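You operate a simulated robot arm through the tools that you are given. There is no shell and no other tool. Be economical: measure what you need, move in short steps, check, and stop when the job is done.

Carry out the task below with a simulated robot arm. There is one attempt and no reset: what you move stays moved.

TASK
Put the brown carton marked "sensors" from the top of the assembly bench on the card there and the brown carton labelled "valves" on the red tray.

It is judged by the outcome, as a careful person would: the job done as asked, and still so three seconds after it is handed in. It fails if anything else is knocked over, pushed out of place, dropped, spilled or broken.

THE ROBOT
A 7-joint arm with a two-finger parallel gripper, fixed in place. Base frame: the origin is at the foot of the arm, x ahead of it, y to its left, z up; the work surface is at about z = 0. Lengths are in m, angles in rad, forces in N, time in s.
With the tool pointing down near the work surface it reaches from about 0.24 to 0.62 m from the base axis. Its first joint turns from -1.152 to 1.152 rad. Payload 2.6 kg.
Tool frame: the origin (TCP) lies between the finger pads and is the grasp point; the fingertips stand 0.03 m ahead of it; z points along the fingers, y is the line along which they close. The gripper opens to 0.094 m. The fingers are 0.028 m wide and 0.01 m thick; the gripper's body (0.05 by 0.096 m) begins 0.055 m behind the TCP.
Orientation is told as [roll, pitch, yaw] about the base's x, y, z axes, in that order, counted from this pose: with the fingers straight down and closing along the base's y, the tool's x points along the base's -x, its y along +y and its z along -z.

THE INTERFACE
- The arm moves only by the tool step_arm. Its argument "increments" is a list of rows, each a list of 7 numbers: the shift along the tool's x, y, z in m, then the turn, a rotation vector about the tool's x, y, z in rad, then the gripper command, from -1 (shut) to 1 (fully open), values between in proportion. In form: [[dx, dy, dz, ax, ay, az, hand], ...]. A call has 1 to 8 rows; each row shifts and turns the commanded pose from where the row before left it, along the tool's axes as they then stand. A row lasts 0.2 s, in which the tool goes at most 0.05 m and 0.15 rad; a call with a longer step from one row to the next is refused whole, and so is a gripper value outside its range. A pose out of reach is approached as far as the arm can. The call stops where the force on the tool passes 40 N (or 10 N more than at its start, if that is more) or the arm is blocked; 0.2 s more then pass. The fingers move at their own pace (about 0.072 m/s each) and stop on an object; they squeeze with about 26 N. The grip force told is the motor's: it shows also when the fingers shut on nothing. Time passes only in rows, and 0.2 s behind the last, so rows that do not move let the fingers close. It gives the time, the measured TCP pose, the force on the tool (base axes), the opening and the grip force at its end, in the units of the frame above (readings bear some noise).
- Cameras (640 x 400 px; columns grow to the right, rows downward): "scene" is fixed at [0.0409, 0.437, 0.5621]; the picture's right is [-0.73, -0.69, 0.00], its down [-0.39, 0.42, -0.82] and it looks along [0.56, -0.60, -0.58] (base axes); focal length 338 px, centre (320, 200). "wrist" rides on the gripper at [-0.037, 0, -0.058] in the tool frame; the picture's right is [0.00, -1.00, 0.00], its down [0.97, 0.00, -0.24] and it looks along [0.24, 0.00, 0.97] (tool axes); focal length 218 px, centre (320, 200).
- camera(camera): a new picture of that camera. No time passes.
- point_at(camera, pixels): for up to 12 pixels [column, row] of the newest picture of that camera ("zoom" is the newest enlarged one), the place [x, y, z] in the base frame of the surface seen there, good to about 0.003 m. No time passes.
- enlarge(camera, box): a new picture of the part [left, top, right, bottom] of that camera's present view, enlarged. No time passes.
- hand_in(): hands the job in; it is judged then, once.

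Work in short steps. Measure before you move; look again where a grasp or a placing could have gone wrong, and mend it. You have 60 turns and 22 pictures in all, the two below and enlarged ones among them. Open the gripper and draw the arm clear of the work before you hand the job in, unless the task says otherwise; then end with one line.

The tools are called after "Call:" by a JSON object that holds its "name" and its "arguments". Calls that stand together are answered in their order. step_arm: Moves the arm, as the interface text tells. Its arguments: {"type":"object","properties":{"increments":{"type":"array","items":{"type":"array","items":{"type":"number"}}}},"required":["increments"]} The other tools are called the same way: camera (camera) takes a picture; point_at (camera, pixels) gives the place of the surface under pixels of a picture; enlarge (camera, box) takes an enlarged picture of a part of a camera's view; hand_in () hands the job in.

At the start:

```text
t: 0.0
eef_pos: [0.3768, -0.2045, 0.223]
orientation: [0.0, 0.0, 0.0]
contact_force: [0.4, -0.1, 1.3]
opening: 0.0941
grasp_force: 0.1
```

scene: 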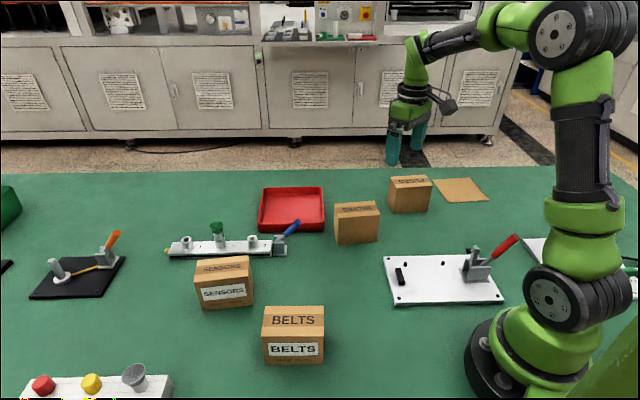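
wrist: 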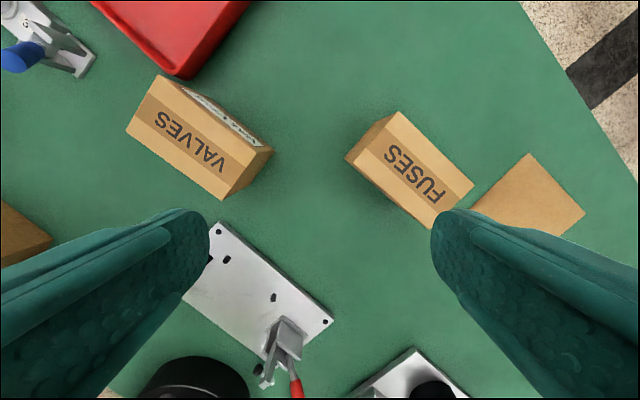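

The scene shows SENSORS at about (223,282), VALVES at (356,222), the tray at (291,208) and the card at (461,190). I'll measure these first.

Call:
{"name": "enlarge", "arguments": {"camera": "scene", "box": [160, 160, 500, 372]}}

Call:
{"name": "point_at", "arguments": {"camera": "scene", "pixels": [[196, 264], [248, 257], [253, 278], [200, 286], [203, 309], [253, 303], [436, 180], [472, 179], [488, 198], [448, 203], [461, 190], [223, 270]]}}

Call:
{"name": "point_at", "arguments": {"camera": "scene", "pixels": [[335, 204], [375, 202], [379, 213], [337, 218], [338, 243], [378, 239], [265, 189], [322, 188], [324, 230], [259, 230], [291, 205], [291, 222]]}}

Call:
{"name": "point_at", "arguments": {"camera": "wrist", "pixels": [[156, 76], [128, 130], [222, 198], [270, 152], [398, 112], [347, 158], [433, 228], [472, 186], [530, 155], [584, 213], [550, 240], [472, 208]]}}

```text
1.88 times, centred on (330, 266) of scene
```

zoom: 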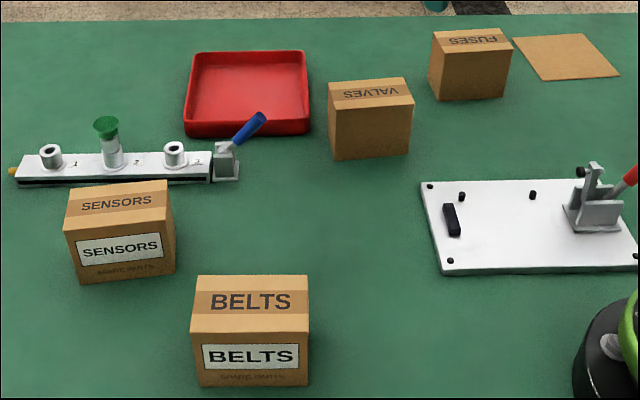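

```text
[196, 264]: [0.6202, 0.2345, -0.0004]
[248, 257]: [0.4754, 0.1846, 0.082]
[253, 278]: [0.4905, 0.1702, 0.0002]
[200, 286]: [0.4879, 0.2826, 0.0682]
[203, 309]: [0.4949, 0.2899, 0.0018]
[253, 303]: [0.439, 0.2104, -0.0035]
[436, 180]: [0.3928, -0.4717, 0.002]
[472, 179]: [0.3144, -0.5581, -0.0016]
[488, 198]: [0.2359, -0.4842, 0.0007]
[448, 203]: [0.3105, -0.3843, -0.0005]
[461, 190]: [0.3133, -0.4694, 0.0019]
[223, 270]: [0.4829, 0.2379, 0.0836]
```

```text
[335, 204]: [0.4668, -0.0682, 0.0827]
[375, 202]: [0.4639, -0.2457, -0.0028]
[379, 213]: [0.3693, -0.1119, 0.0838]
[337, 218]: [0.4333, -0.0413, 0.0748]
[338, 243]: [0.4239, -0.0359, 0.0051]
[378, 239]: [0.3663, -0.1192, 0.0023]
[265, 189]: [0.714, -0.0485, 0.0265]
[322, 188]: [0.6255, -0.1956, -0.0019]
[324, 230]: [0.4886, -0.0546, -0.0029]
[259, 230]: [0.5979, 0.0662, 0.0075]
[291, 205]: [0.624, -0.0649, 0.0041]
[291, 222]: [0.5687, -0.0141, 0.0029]
```

```text
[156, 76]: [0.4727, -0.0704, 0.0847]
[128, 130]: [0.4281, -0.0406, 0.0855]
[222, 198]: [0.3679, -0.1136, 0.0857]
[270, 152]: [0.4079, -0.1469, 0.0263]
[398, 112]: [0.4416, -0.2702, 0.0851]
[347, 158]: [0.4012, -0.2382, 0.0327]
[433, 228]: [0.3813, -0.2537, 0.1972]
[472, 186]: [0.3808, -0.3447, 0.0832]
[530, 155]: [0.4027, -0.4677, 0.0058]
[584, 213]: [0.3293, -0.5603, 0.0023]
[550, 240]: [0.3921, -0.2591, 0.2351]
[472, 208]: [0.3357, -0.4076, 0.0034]
```

VALVES is about 0.054 × 0.095 × 0.085 m, centred near (0.42, -0.092) with its long axis at about 52°. Next I'll measure the tray and the SENSORS top in the zoom picture.

Call:
{"name": "point_at", "arguments": {"camera": "zoom", "pixels": [[194, 53], [304, 52], [309, 122], [187, 126], [195, 119], [302, 115], [250, 118], [250, 90], [208, 100], [290, 100], [222, 70], [245, 130]]}}

Call:
{"name": "point_at", "arguments": {"camera": "zoom", "pixels": [[72, 189], [164, 182], [169, 217], [67, 229], [120, 200], [78, 280], [173, 270], [175, 225], [212, 158], [224, 152], [262, 115], [240, 165]]}}

```text
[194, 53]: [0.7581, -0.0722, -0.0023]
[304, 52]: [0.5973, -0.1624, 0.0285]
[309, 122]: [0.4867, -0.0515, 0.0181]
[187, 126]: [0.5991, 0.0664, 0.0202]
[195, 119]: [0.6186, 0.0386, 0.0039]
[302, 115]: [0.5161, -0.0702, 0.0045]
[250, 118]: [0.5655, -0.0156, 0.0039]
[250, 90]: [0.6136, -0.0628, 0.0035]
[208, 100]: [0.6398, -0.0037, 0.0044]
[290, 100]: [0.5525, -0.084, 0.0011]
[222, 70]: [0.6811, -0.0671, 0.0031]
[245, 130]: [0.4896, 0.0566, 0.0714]
```

```text
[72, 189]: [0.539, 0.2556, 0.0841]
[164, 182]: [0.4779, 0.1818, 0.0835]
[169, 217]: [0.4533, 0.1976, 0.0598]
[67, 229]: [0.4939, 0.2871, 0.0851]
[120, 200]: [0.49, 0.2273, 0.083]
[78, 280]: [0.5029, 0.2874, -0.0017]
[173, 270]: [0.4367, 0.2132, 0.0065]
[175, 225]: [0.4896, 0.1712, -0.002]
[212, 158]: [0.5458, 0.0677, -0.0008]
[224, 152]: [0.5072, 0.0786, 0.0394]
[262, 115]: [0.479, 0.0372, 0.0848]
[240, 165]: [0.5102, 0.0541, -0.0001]
```

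The tray floor is centred near (0.598, -0.048), with its edges at about 47°. I'll move above VALVES and turn the tool so the fingers close across its short side.

Call:
{"name": "step_arm", "arguments": {"increments": [[-0.0144, 0.0375, 0, 0, 0, 0, 1], [-0.0144, 0.0375, 0, 0, 0, 0, 1], [-0.0144, 0.0375, 0, 0, 0, -0.149, 1], [0, 0, 0, 0, 0, -0.149, 1], [0, 0, 0, 0, 0, -0.149, 1], [0, 0, 0, 0, 0, -0.149, 1], [0, 0, 0, 0, 0, -0.149, 1], [0, 0, 0, 0, 0, -0.149, 1]]}}

Call:
{"name": "camera", "arguments": {"camera": "wrist"}}

Call:
{"name": "point_at", "arguments": {"camera": "zoom", "pixels": [[20, 186], [60, 186], [190, 184], [208, 182], [70, 175], [170, 172]]}}

```text
t: 1.8
eef_pos: [0.4203, -0.0919, 0.2237]
orientation: [-0.001, 0.0, 0.897]
contact_force: [-0.9, -0.1, -0.5]
opening: 0.0938
grasp_force: 0.0
```

```text
18 pictures are left
```

wrist: 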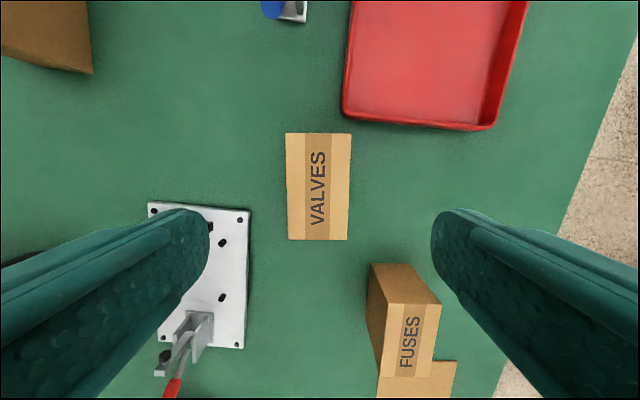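

```text
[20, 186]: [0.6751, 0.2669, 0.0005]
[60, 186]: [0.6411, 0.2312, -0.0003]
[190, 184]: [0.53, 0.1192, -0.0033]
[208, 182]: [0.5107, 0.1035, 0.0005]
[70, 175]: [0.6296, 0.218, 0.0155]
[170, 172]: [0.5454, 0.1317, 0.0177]
```

The wrist view shows VALVES centred at about column 319 and square to the fingers, with clear space on both sides. I'll descend to z ≈ 0.056 and close.

Call:
{"name": "step_arm", "arguments": {"increments": [[0, 0, 0.042, 0, 0, 0, 1], [0, 0, 0.042, 0, 0, 0, 1], [0, 0, 0.042, 0, 0, 0, 1], [0, 0, 0.042, 0, 0, 0, 1], [0, 0, 0, 0, 0, 0, 1], [0, 0, 0, 0, 0, 0, -1], [0, 0, 0, 0, 0, 0, -1], [0, 0, 0, 0, 0, 0, -1]]}}

```text
t: 3.6
eef_pos: [0.4193, -0.0884, 0.0566]
orientation: [0.001, 0.001, 0.893]
contact_force: [-0.1, -0.1, 0.2]
opening: 0.0625
grasp_force: 26.1
```

Gripped at an opening of 0.0625, with 26 N. I'll lift and check the hold.

Call:
{"name": "step_arm", "arguments": {"increments": [[0, 0, -0.02, 0, 0, 0, -1], [0, 0, -0.04, 0, 0, 0, -1], [0, 0, -0.04, 0, 0, 0, -1], [0, 0, 0, 0, 0, 0, -1]]}}

Call:
{"name": "camera", "arguments": {"camera": "wrist"}}

```text
t: 4.6
eef_pos: [0.4192, -0.0921, 0.155]
orientation: [0.001, 0.0, 0.896]
contact_force: [0.0, -0.1, -4.9]
opening: 0.0624
grasp_force: 26.0
```

```text
17 pictures are left
```

wrist: 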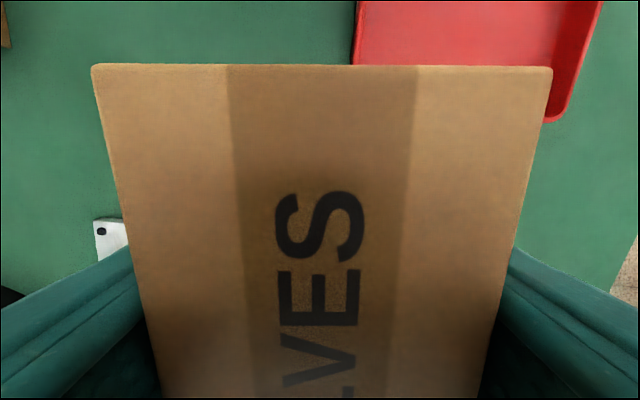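

The hold is secure. I'll carry it over the tray to about (0.588, -0.045) and turn slightly to match the tray edges.

Call:
{"name": "step_arm", "arguments": {"increments": [[-0.0356, -0.0257, 0, 0, 0, 0, -1], [-0.0356, -0.0257, 0, 0, 0, 0, -1], [-0.0356, -0.0257, 0, 0, 0, 0, -1], [-0.0356, -0.0257, 0, 0, 0, 0, -1], [0, 0, 0, 0, 0, 0.09, -1], [0, 0, 0, 0, 0, 0, -1]]}}

Call:
{"name": "camera", "arguments": {"camera": "scene"}}

```text
t: 6.0
eef_pos: [0.5874, -0.0457, 0.1557]
orientation: [-0.001, -0.001, 0.804]
contact_force: [-0.4, 1.2, -5.2]
opening: 0.0623
grasp_force: 25.9
```

```text
16 pictures are left
```

scene: 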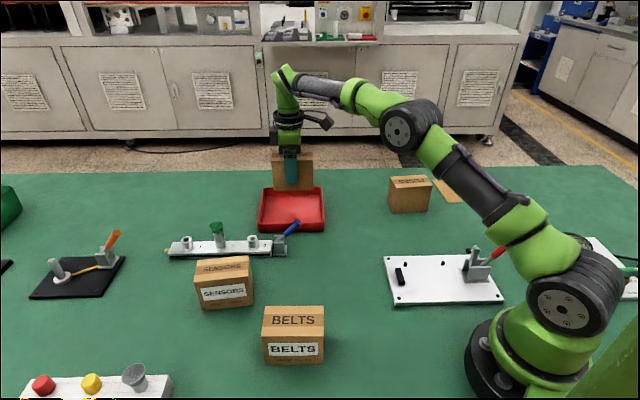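

It is centred over the tray. The carton bottom should meet the floor at a TCP height of about 0.060, so I'll lower with a slow finish.

Call:
{"name": "step_arm", "arguments": {"increments": [[0, 0, 0.04, 0, 0, 0, -1], [0, 0, 0.035, 0, 0, 0, -1], [0, 0, 0.01, 0, 0, 0, -1], [0, 0, 0.005, 0, 0, 0, -1], [0, 0, 0.004, 0, 0, 0, -1], [0, 0, 0, 0, 0, 0, -1]]}}

```text
t: 7.4
eef_pos: [0.5877, -0.0442, 0.0606]
orientation: [0.001, 0.001, 0.806]
contact_force: [0.0, 0.0, -3.7]
opening: 0.0622
grasp_force: 26.2
```

The force reads -3.7 N, so it is about at contact. I'll nudge down a little to seat it.

Call:
{"name": "step_arm", "arguments": {"increments": [[0, 0, 0.0015, 0, 0, 0, -1], [0, 0, 0.001, 0, 0, 0, -1]]}}

```text
t: 8.0
eef_pos: [0.5877, -0.0451, 0.0602]
orientation: [-0.002, -0.002, 0.804]
contact_force: [-5.2, 0.1, 11.6]
opening: 0.0622
grasp_force: 26.0
```

It is seated (+11.6 N). I'll open and rise straight up.

Call:
{"name": "step_arm", "arguments": {"increments": [[0, 0, -0.001, 0, 0, 0, 1], [0, 0, 0, 0, 0, 0, 1], [0, 0, 0, 0, 0, 0, 1], [0, 0, -0.03, 0, 0, 0, 1], [0, 0, -0.04, 0, 0, 0, 1], [0, 0, -0.045, 0, 0, 0, 1], [0, 0, -0.045, 0, 0, 0, 1], [0, 0, 0, 0, 0, 0, 1]]}}

Call:
{"name": "camera", "arguments": {"camera": "wrist"}}

```text
t: 9.8
eef_pos: [0.5859, -0.0379, 0.2205]
orientation: [0.0, 0.001, 0.807]
contact_force: [0.6, -0.7, -0.6]
opening: 0.0941
grasp_force: 0.1
out of reach, approached as far as the arm can: row 7
```

```text
15 pictures are left
```

wrist: 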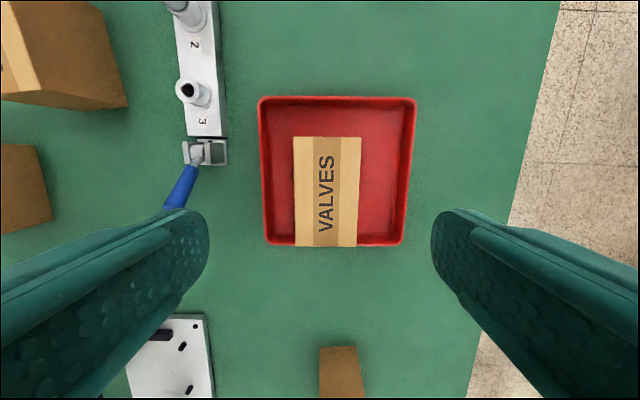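

VALVES stands upright inside the tray with clearance all round. Next I'll move above SENSORS at (0.486, 0.234).

Call:
{"name": "step_arm", "arguments": {"increments": [[-0.0212, 0.0434, 0, 0, 0, 0, 1], [-0.0212, 0.0434, 0, 0, 0, 0, 1], [-0.0212, 0.0434, 0, 0, 0, 0, 1], [-0.0212, 0.0434, 0, 0, 0, 0, 1], [-0.0212, 0.0434, 0, 0, 0, 0, 1], [-0.0212, 0.0434, 0, 0, 0, 0, 1], [0, 0, 0, 0, 0, -0.093, 1], [0, 0, 0, 0, 0, 0, 1]]}}

Call:
{"name": "camera", "arguments": {"camera": "wrist"}}

Call:
{"name": "enlarge", "arguments": {"camera": "scene", "box": [160, 140, 500, 352]}}

```text
t: 11.6
eef_pos: [0.5303, 0.2404, 0.236]
orientation: [0.0, -0.002, 0.899]
contact_force: [-0.8, 0.6, -0.4]
opening: 0.094
grasp_force: 0.0
out of reach, approached as far as the arm can: row 1, 2, 3, 4, 5
```

```text
14 pictures are left
```

wrist: 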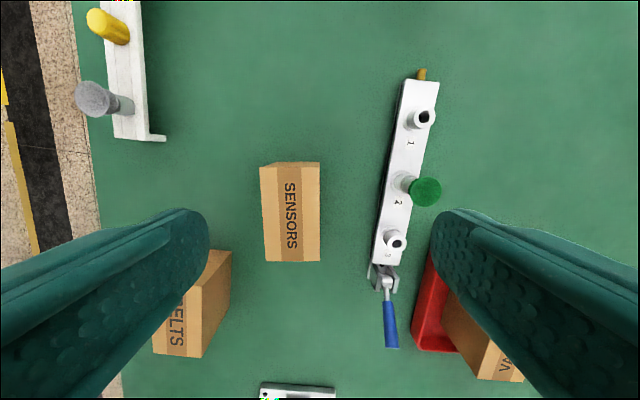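

```text
1.88 times, centred on (330, 246) of scene
```

zoom: 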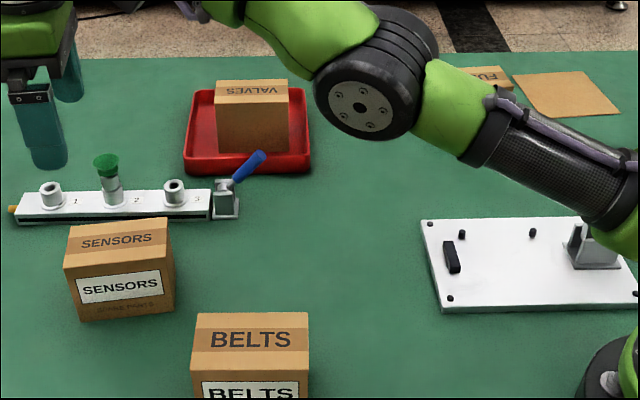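

The carry landed at (0.530, 0.240). I'll re-measure the SENSORS top corners in this wrist picture before correcting.

Call:
{"name": "point_at", "arguments": {"camera": "wrist", "pixels": [[275, 169], [317, 169], [267, 259], [317, 259], [292, 215]]}}

```text
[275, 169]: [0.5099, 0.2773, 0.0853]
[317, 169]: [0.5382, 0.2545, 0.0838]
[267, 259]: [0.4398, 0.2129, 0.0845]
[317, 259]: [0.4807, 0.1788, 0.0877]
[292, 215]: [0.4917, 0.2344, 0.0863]
```

The carton centre is (0.486, 0.235) and its long axis is at 52.8°. I'll correct sideways, then check before descending.

Call:
{"name": "step_arm", "arguments": {"increments": [[0.0319, 0.0314, 0, 0, 0, -0.02, 1], [0, 0, 0.03, 0, 0, 0, 1], [0, 0, 0, 0, 0, 0, 1]]}}

Call:
{"name": "camera", "arguments": {"camera": "wrist"}}

```text
t: 12.4
eef_pos: [0.4853, 0.2351, 0.204]
orientation: [0.0, -0.003, 0.918]
contact_force: [-0.1, 0.4, -0.8]
opening: 0.094
grasp_force: 0.1
```

```text
12 pictures are left
```

wrist: 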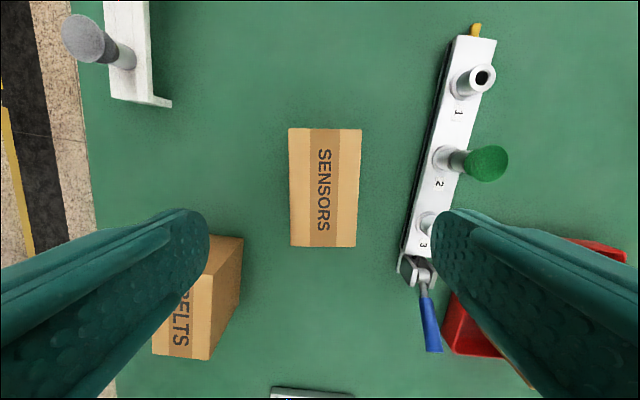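

Centred and square. I'll descend to z ≈ 0.056 and close.

Call:
{"name": "step_arm", "arguments": {"increments": [[0, -0.003, 0.037, 0, 0, 0, 1], [0, 0, 0.037, 0, 0, 0, 1], [0, 0, 0.037, 0, 0, 0, 1], [0, 0, 0.037, 0, 0, 0, 1], [0, 0, 0, 0, 0, 0, 1], [0, 0, 0, 0, 0, 0, -1], [0, 0, 0, 0, 0, 0, -1], [0, 0, 0, 0, 0, 0, -1]]}}

Call:
{"name": "step_arm", "arguments": {"increments": [[0, 0, -0.02, 0, 0, 0, -1], [0, 0, -0.045, 0, 0, 0, -1], [0, 0, -0.045, 0, 0, 0, -1], [0, 0, -0.045, 0, 0, 0, -1], [0, 0, 0, 0, 0, 0, -1]]}}

```text
t: 14.2
eef_pos: [0.4868, 0.2321, 0.0577]
orientation: [-0.001, -0.001, 0.919]
contact_force: [1.2, 0.3, 0.1]
opening: 0.0622
grasp_force: 26.5
```

```text
t: 15.4
eef_pos: [0.4876, 0.2308, 0.2146]
orientation: [-0.001, -0.001, 0.918]
contact_force: [-0.4, -0.5, -1.9]
opening: 0.0621
grasp_force: 25.6
```

SENSORS is gripped (0.062) and lifted, with its bottom at about 0.157. I'll carry it halfway at this height.

Call:
{"name": "step_arm", "arguments": {"increments": [[0.0416, -0.0182, 0, 0, 0, 0, -1], [0.0416, -0.0182, 0, 0, 0, 0, -1], [0.0416, -0.0182, 0, 0, 0, 0, -1], [0.0416, -0.0182, 0, 0, 0, 0, -1], [0.0416, -0.0182, 0, 0, 0, 0, -1], [0.0416, -0.0182, 0, 0, 0, 0, -1], [0.0416, -0.0182, 0, 0, 0, 0, -1], [0.0416, -0.0182, 0, 0, 0, 0, -1]]}}

Call:
{"name": "camera", "arguments": {"camera": "scene"}}

```text
t: 17.2
eef_pos: [0.4038, -0.1221, 0.2123]
orientation: [0.001, 0.0, 0.919]
contact_force: [0.6, 0.0, -2.5]
opening: 0.0624
grasp_force: 25.8
```

```text
11 pictures are left
```

scene: 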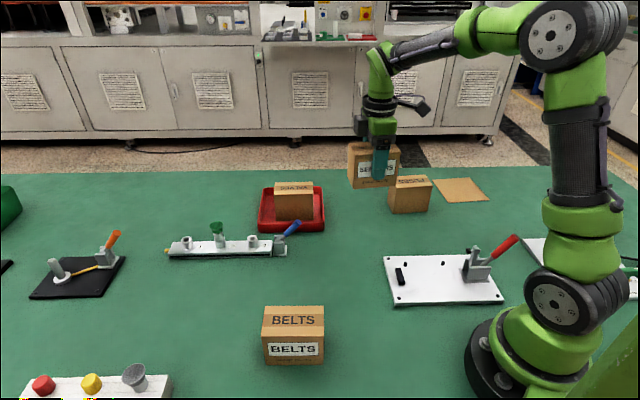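

The cartons are all in place. I'll rotate the held carton toward the card's alignment (yaw about -0.68).

Call:
{"name": "step_arm", "arguments": {"increments": [[0, 0, 0, 0, 0, 0.145, -1], [0, 0, 0, 0, 0, 0.145, -1], [0, 0, 0, 0, 0, 0.145, -1], [0, 0, 0, 0, 0, 0.145, -1], [0, 0, 0, 0, 0, 0.145, -1], [0, 0, 0, 0, 0, 0.145, -1], [0, 0, 0, 0, 0, 0.145, -1], [0, 0, 0, 0, 0, 0.145, -1]]}}

Call:
{"name": "step_arm", "arguments": {"increments": [[0, 0, 0, 0, 0, 0.146, -1], [0, 0, 0, 0, 0, 0.146, -1], [0, 0, 0, 0, 0, 0.147, -1], [0, 0, 0, 0, 0, 0, -1]]}}

Call:
{"name": "enlarge", "arguments": {"camera": "scene", "box": [370, 130, 530, 230]}}

Call:
{"name": "point_at", "arguments": {"camera": "zoom", "pixels": [[262, 194], [404, 192], [468, 266], [312, 284]]}}

```text
t: 19.0
eef_pos: [0.4031, -0.1224, 0.2125]
orientation: [0.001, 0.0, -0.247]
contact_force: [-0.1, -0.1, -1.6]
opening: 0.0623
grasp_force: 25.6
```

```text
t: 20.0
eef_pos: [0.4024, -0.1219, 0.2116]
orientation: [0.0, -0.001, -0.685]
contact_force: [0.1, -0.7, -2.3]
opening: 0.0621
grasp_force: 26.0
```

```text
4.00 times, centred on (450, 180) of scene
```

zoom: 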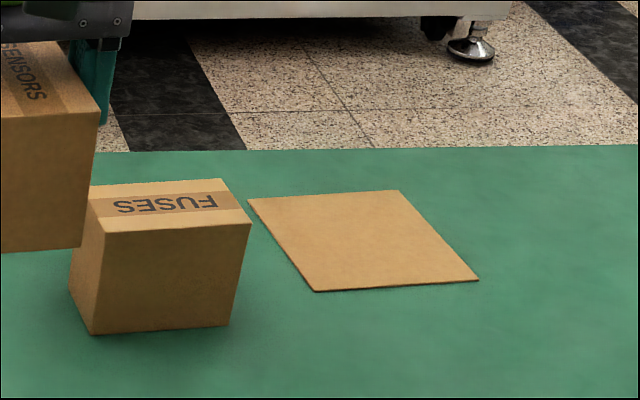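

```text
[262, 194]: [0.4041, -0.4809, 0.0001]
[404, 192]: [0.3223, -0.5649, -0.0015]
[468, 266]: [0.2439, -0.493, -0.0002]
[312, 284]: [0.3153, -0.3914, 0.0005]
```

Call:
{"name": "point_at", "arguments": {"camera": "zoom", "pixels": [[252, 201], [398, 193], [473, 278], [318, 288], [372, 240]]}}

```text
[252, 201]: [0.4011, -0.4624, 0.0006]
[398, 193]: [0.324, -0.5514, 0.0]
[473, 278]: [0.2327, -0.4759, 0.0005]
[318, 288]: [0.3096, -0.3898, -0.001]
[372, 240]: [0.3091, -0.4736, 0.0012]
```

The card is centred at (0.317, -0.470) with edges at about 49°. I'll carry the carton there at this height.

Call:
{"name": "step_arm", "arguments": {"increments": [[-0.0193, -0.0404, 0, 0, 0, 0, -1], [-0.0193, -0.0404, 0, 0, 0, 0, -1], [-0.0193, -0.0404, 0, 0, 0, 0, -1], [-0.0193, -0.0404, 0, 0, 0, 0, -1], [-0.0193, -0.0404, 0, 0, 0, 0, -1], [-0.0193, -0.0404, 0, 0, 0, 0, -1], [-0.0193, -0.0404, 0, 0, 0, 0, -1], [-0.0193, -0.0404, 0, 0, 0, 0, -1]]}}

Call:
{"name": "camera", "arguments": {"camera": "scene"}}

```text
t: 21.8
eef_pos: [0.3201, -0.4674, 0.2109]
orientation: [0.003, 0.0, -0.68]
contact_force: [-0.1, 0.6, -2.2]
opening: 0.062
grasp_force: 26.1
```

```text
9 pictures are left
```

scene: 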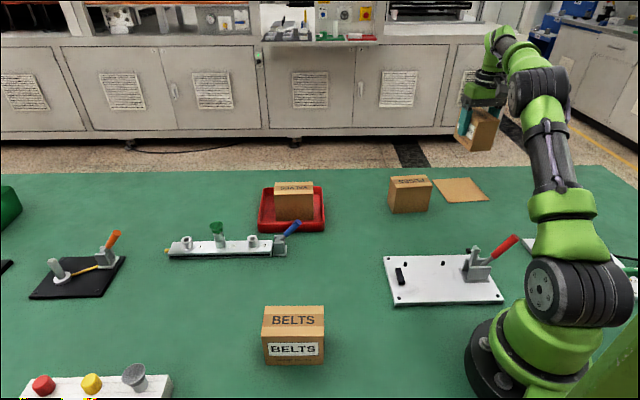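

I'm over the card. I'll lower to just above contact with a 3–4 mm trim.

Call:
{"name": "step_arm", "arguments": {"increments": [[0, -0.003, 0.04, 0, 0, 0, -1], [0, 0, 0.04, 0, 0, 0, -1], [0, 0, 0.04, 0, 0, 0, -1], [0, 0, 0.015, 0, 0, 0, -1], [0, 0, 0.01, 0, 0, 0, -1], [0, 0, 0, 0, 0, 0, -1]]}}

Call:
{"name": "enlarge", "arguments": {"camera": "scene", "box": [370, 130, 530, 230]}}

```text
t: 23.2
eef_pos: [0.3163, -0.4718, 0.0679]
orientation: [-0.001, 0.002, -0.682]
contact_force: [0.4, -0.5, -3.0]
opening: 0.0622
grasp_force: 26.3
```

```text
4.00 times, centred on (450, 180) of scene
```

zoom: 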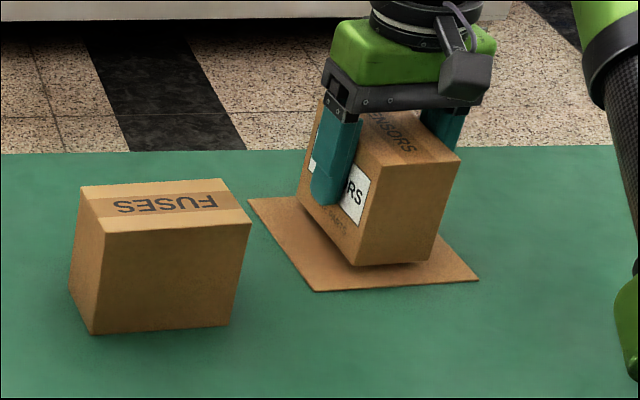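

The carton is centred over the card about 1 cm up. I'll finish lowering gently until contact shows.

Call:
{"name": "step_arm", "arguments": {"increments": [[0, 0, 0.005, 0, 0, 0, -1], [0, 0, 0.003, 0, 0, 0, -1], [0, 0, 0.001, 0, 0, 0, -1]]}}

```text
t: 24.0
eef_pos: [0.3179, -0.4727, 0.0589]
orientation: [0.001, -0.003, -0.683]
contact_force: [-0.2, 0.6, 1.8]
opening: 0.0623
grasp_force: 26.3
```

Touching (force went from -3 to +1.8 N). I'll press a hair, open, and rise.

Call:
{"name": "step_arm", "arguments": {"increments": [[0, 0, 0.0005, 0, 0, 0, -1], [0, 0, 0, 0, 0, 0, 1], [0, 0, 0, 0, 0, 0, 1], [0, 0, 0, 0, 0, 0, 1], [0, 0, -0.03, 0, 0, 0, 1], [0, 0, -0.045, 0, 0, 0, 1], [0, 0, -0.045, 0, 0, 0, 1], [0, 0, -0.03, 0, 0, 0, 1]]}}

Call:
{"name": "camera", "arguments": {"camera": "wrist"}}

```text
t: 25.8
eef_pos: [0.3158, -0.4731, 0.2084]
orientation: [-0.001, -0.001, -0.683]
contact_force: [-0.5, 0.5, -0.4]
opening: 0.0938
grasp_force: 0.1
```

```text
7 pictures are left
```

wrist: 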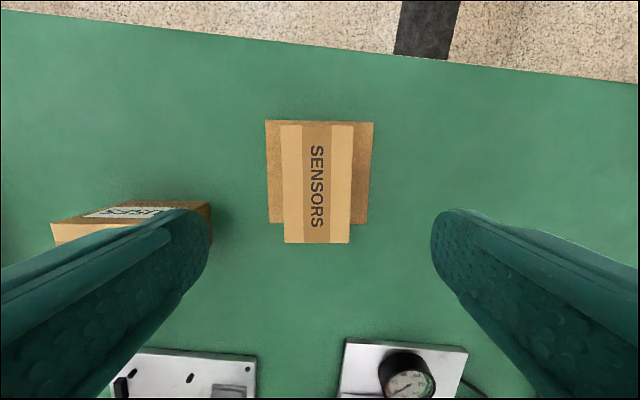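

SENSORS sits centred on the card with about 12 mm margin at each end. I'll draw the arm clear upward and back, then check the final scene.

Call:
{"name": "step_arm", "arguments": {"increments": [[0.02, 0.035, -0.02, 0, 0, 0, 1], [0.02, 0.035, -0.01, 0, 0, 0, 1], [0.02, 0.035, 0, 0, 0, 0, 1], [0.02, 0.035, 0, 0, 0, 0, 1], [0, 0.04, 0, 0, 0, 0, 1], [0, 0.04, 0, 0, 0, 0, 1], [0, 0, 0, 0, 0, 0, 1]]}}

Call:
{"name": "camera", "arguments": {"camera": "scene"}}

```text
t: 27.4
eef_pos: [0.393, -0.2494, 0.238]
orientation: [0.0, 0.001, -0.683]
contact_force: [-0.7, 0.6, -0.2]
opening: 0.0939
grasp_force: 0.1
```

```text
6 pictures are left
```

scene: 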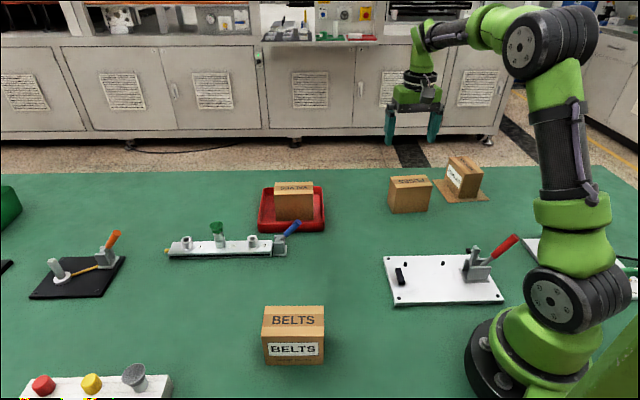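

Both cartons are upright where they should be, everything else is undisturbed, and the arm is clear with the gripper open. Handing in.

Call:
{"name": "hand_in", "arguments": {}}

```text
The job is handed in.
```

The "sensors" carton is on the card and the "valves" carton is in the red tray; nothing else was moved, and the job is handed in.
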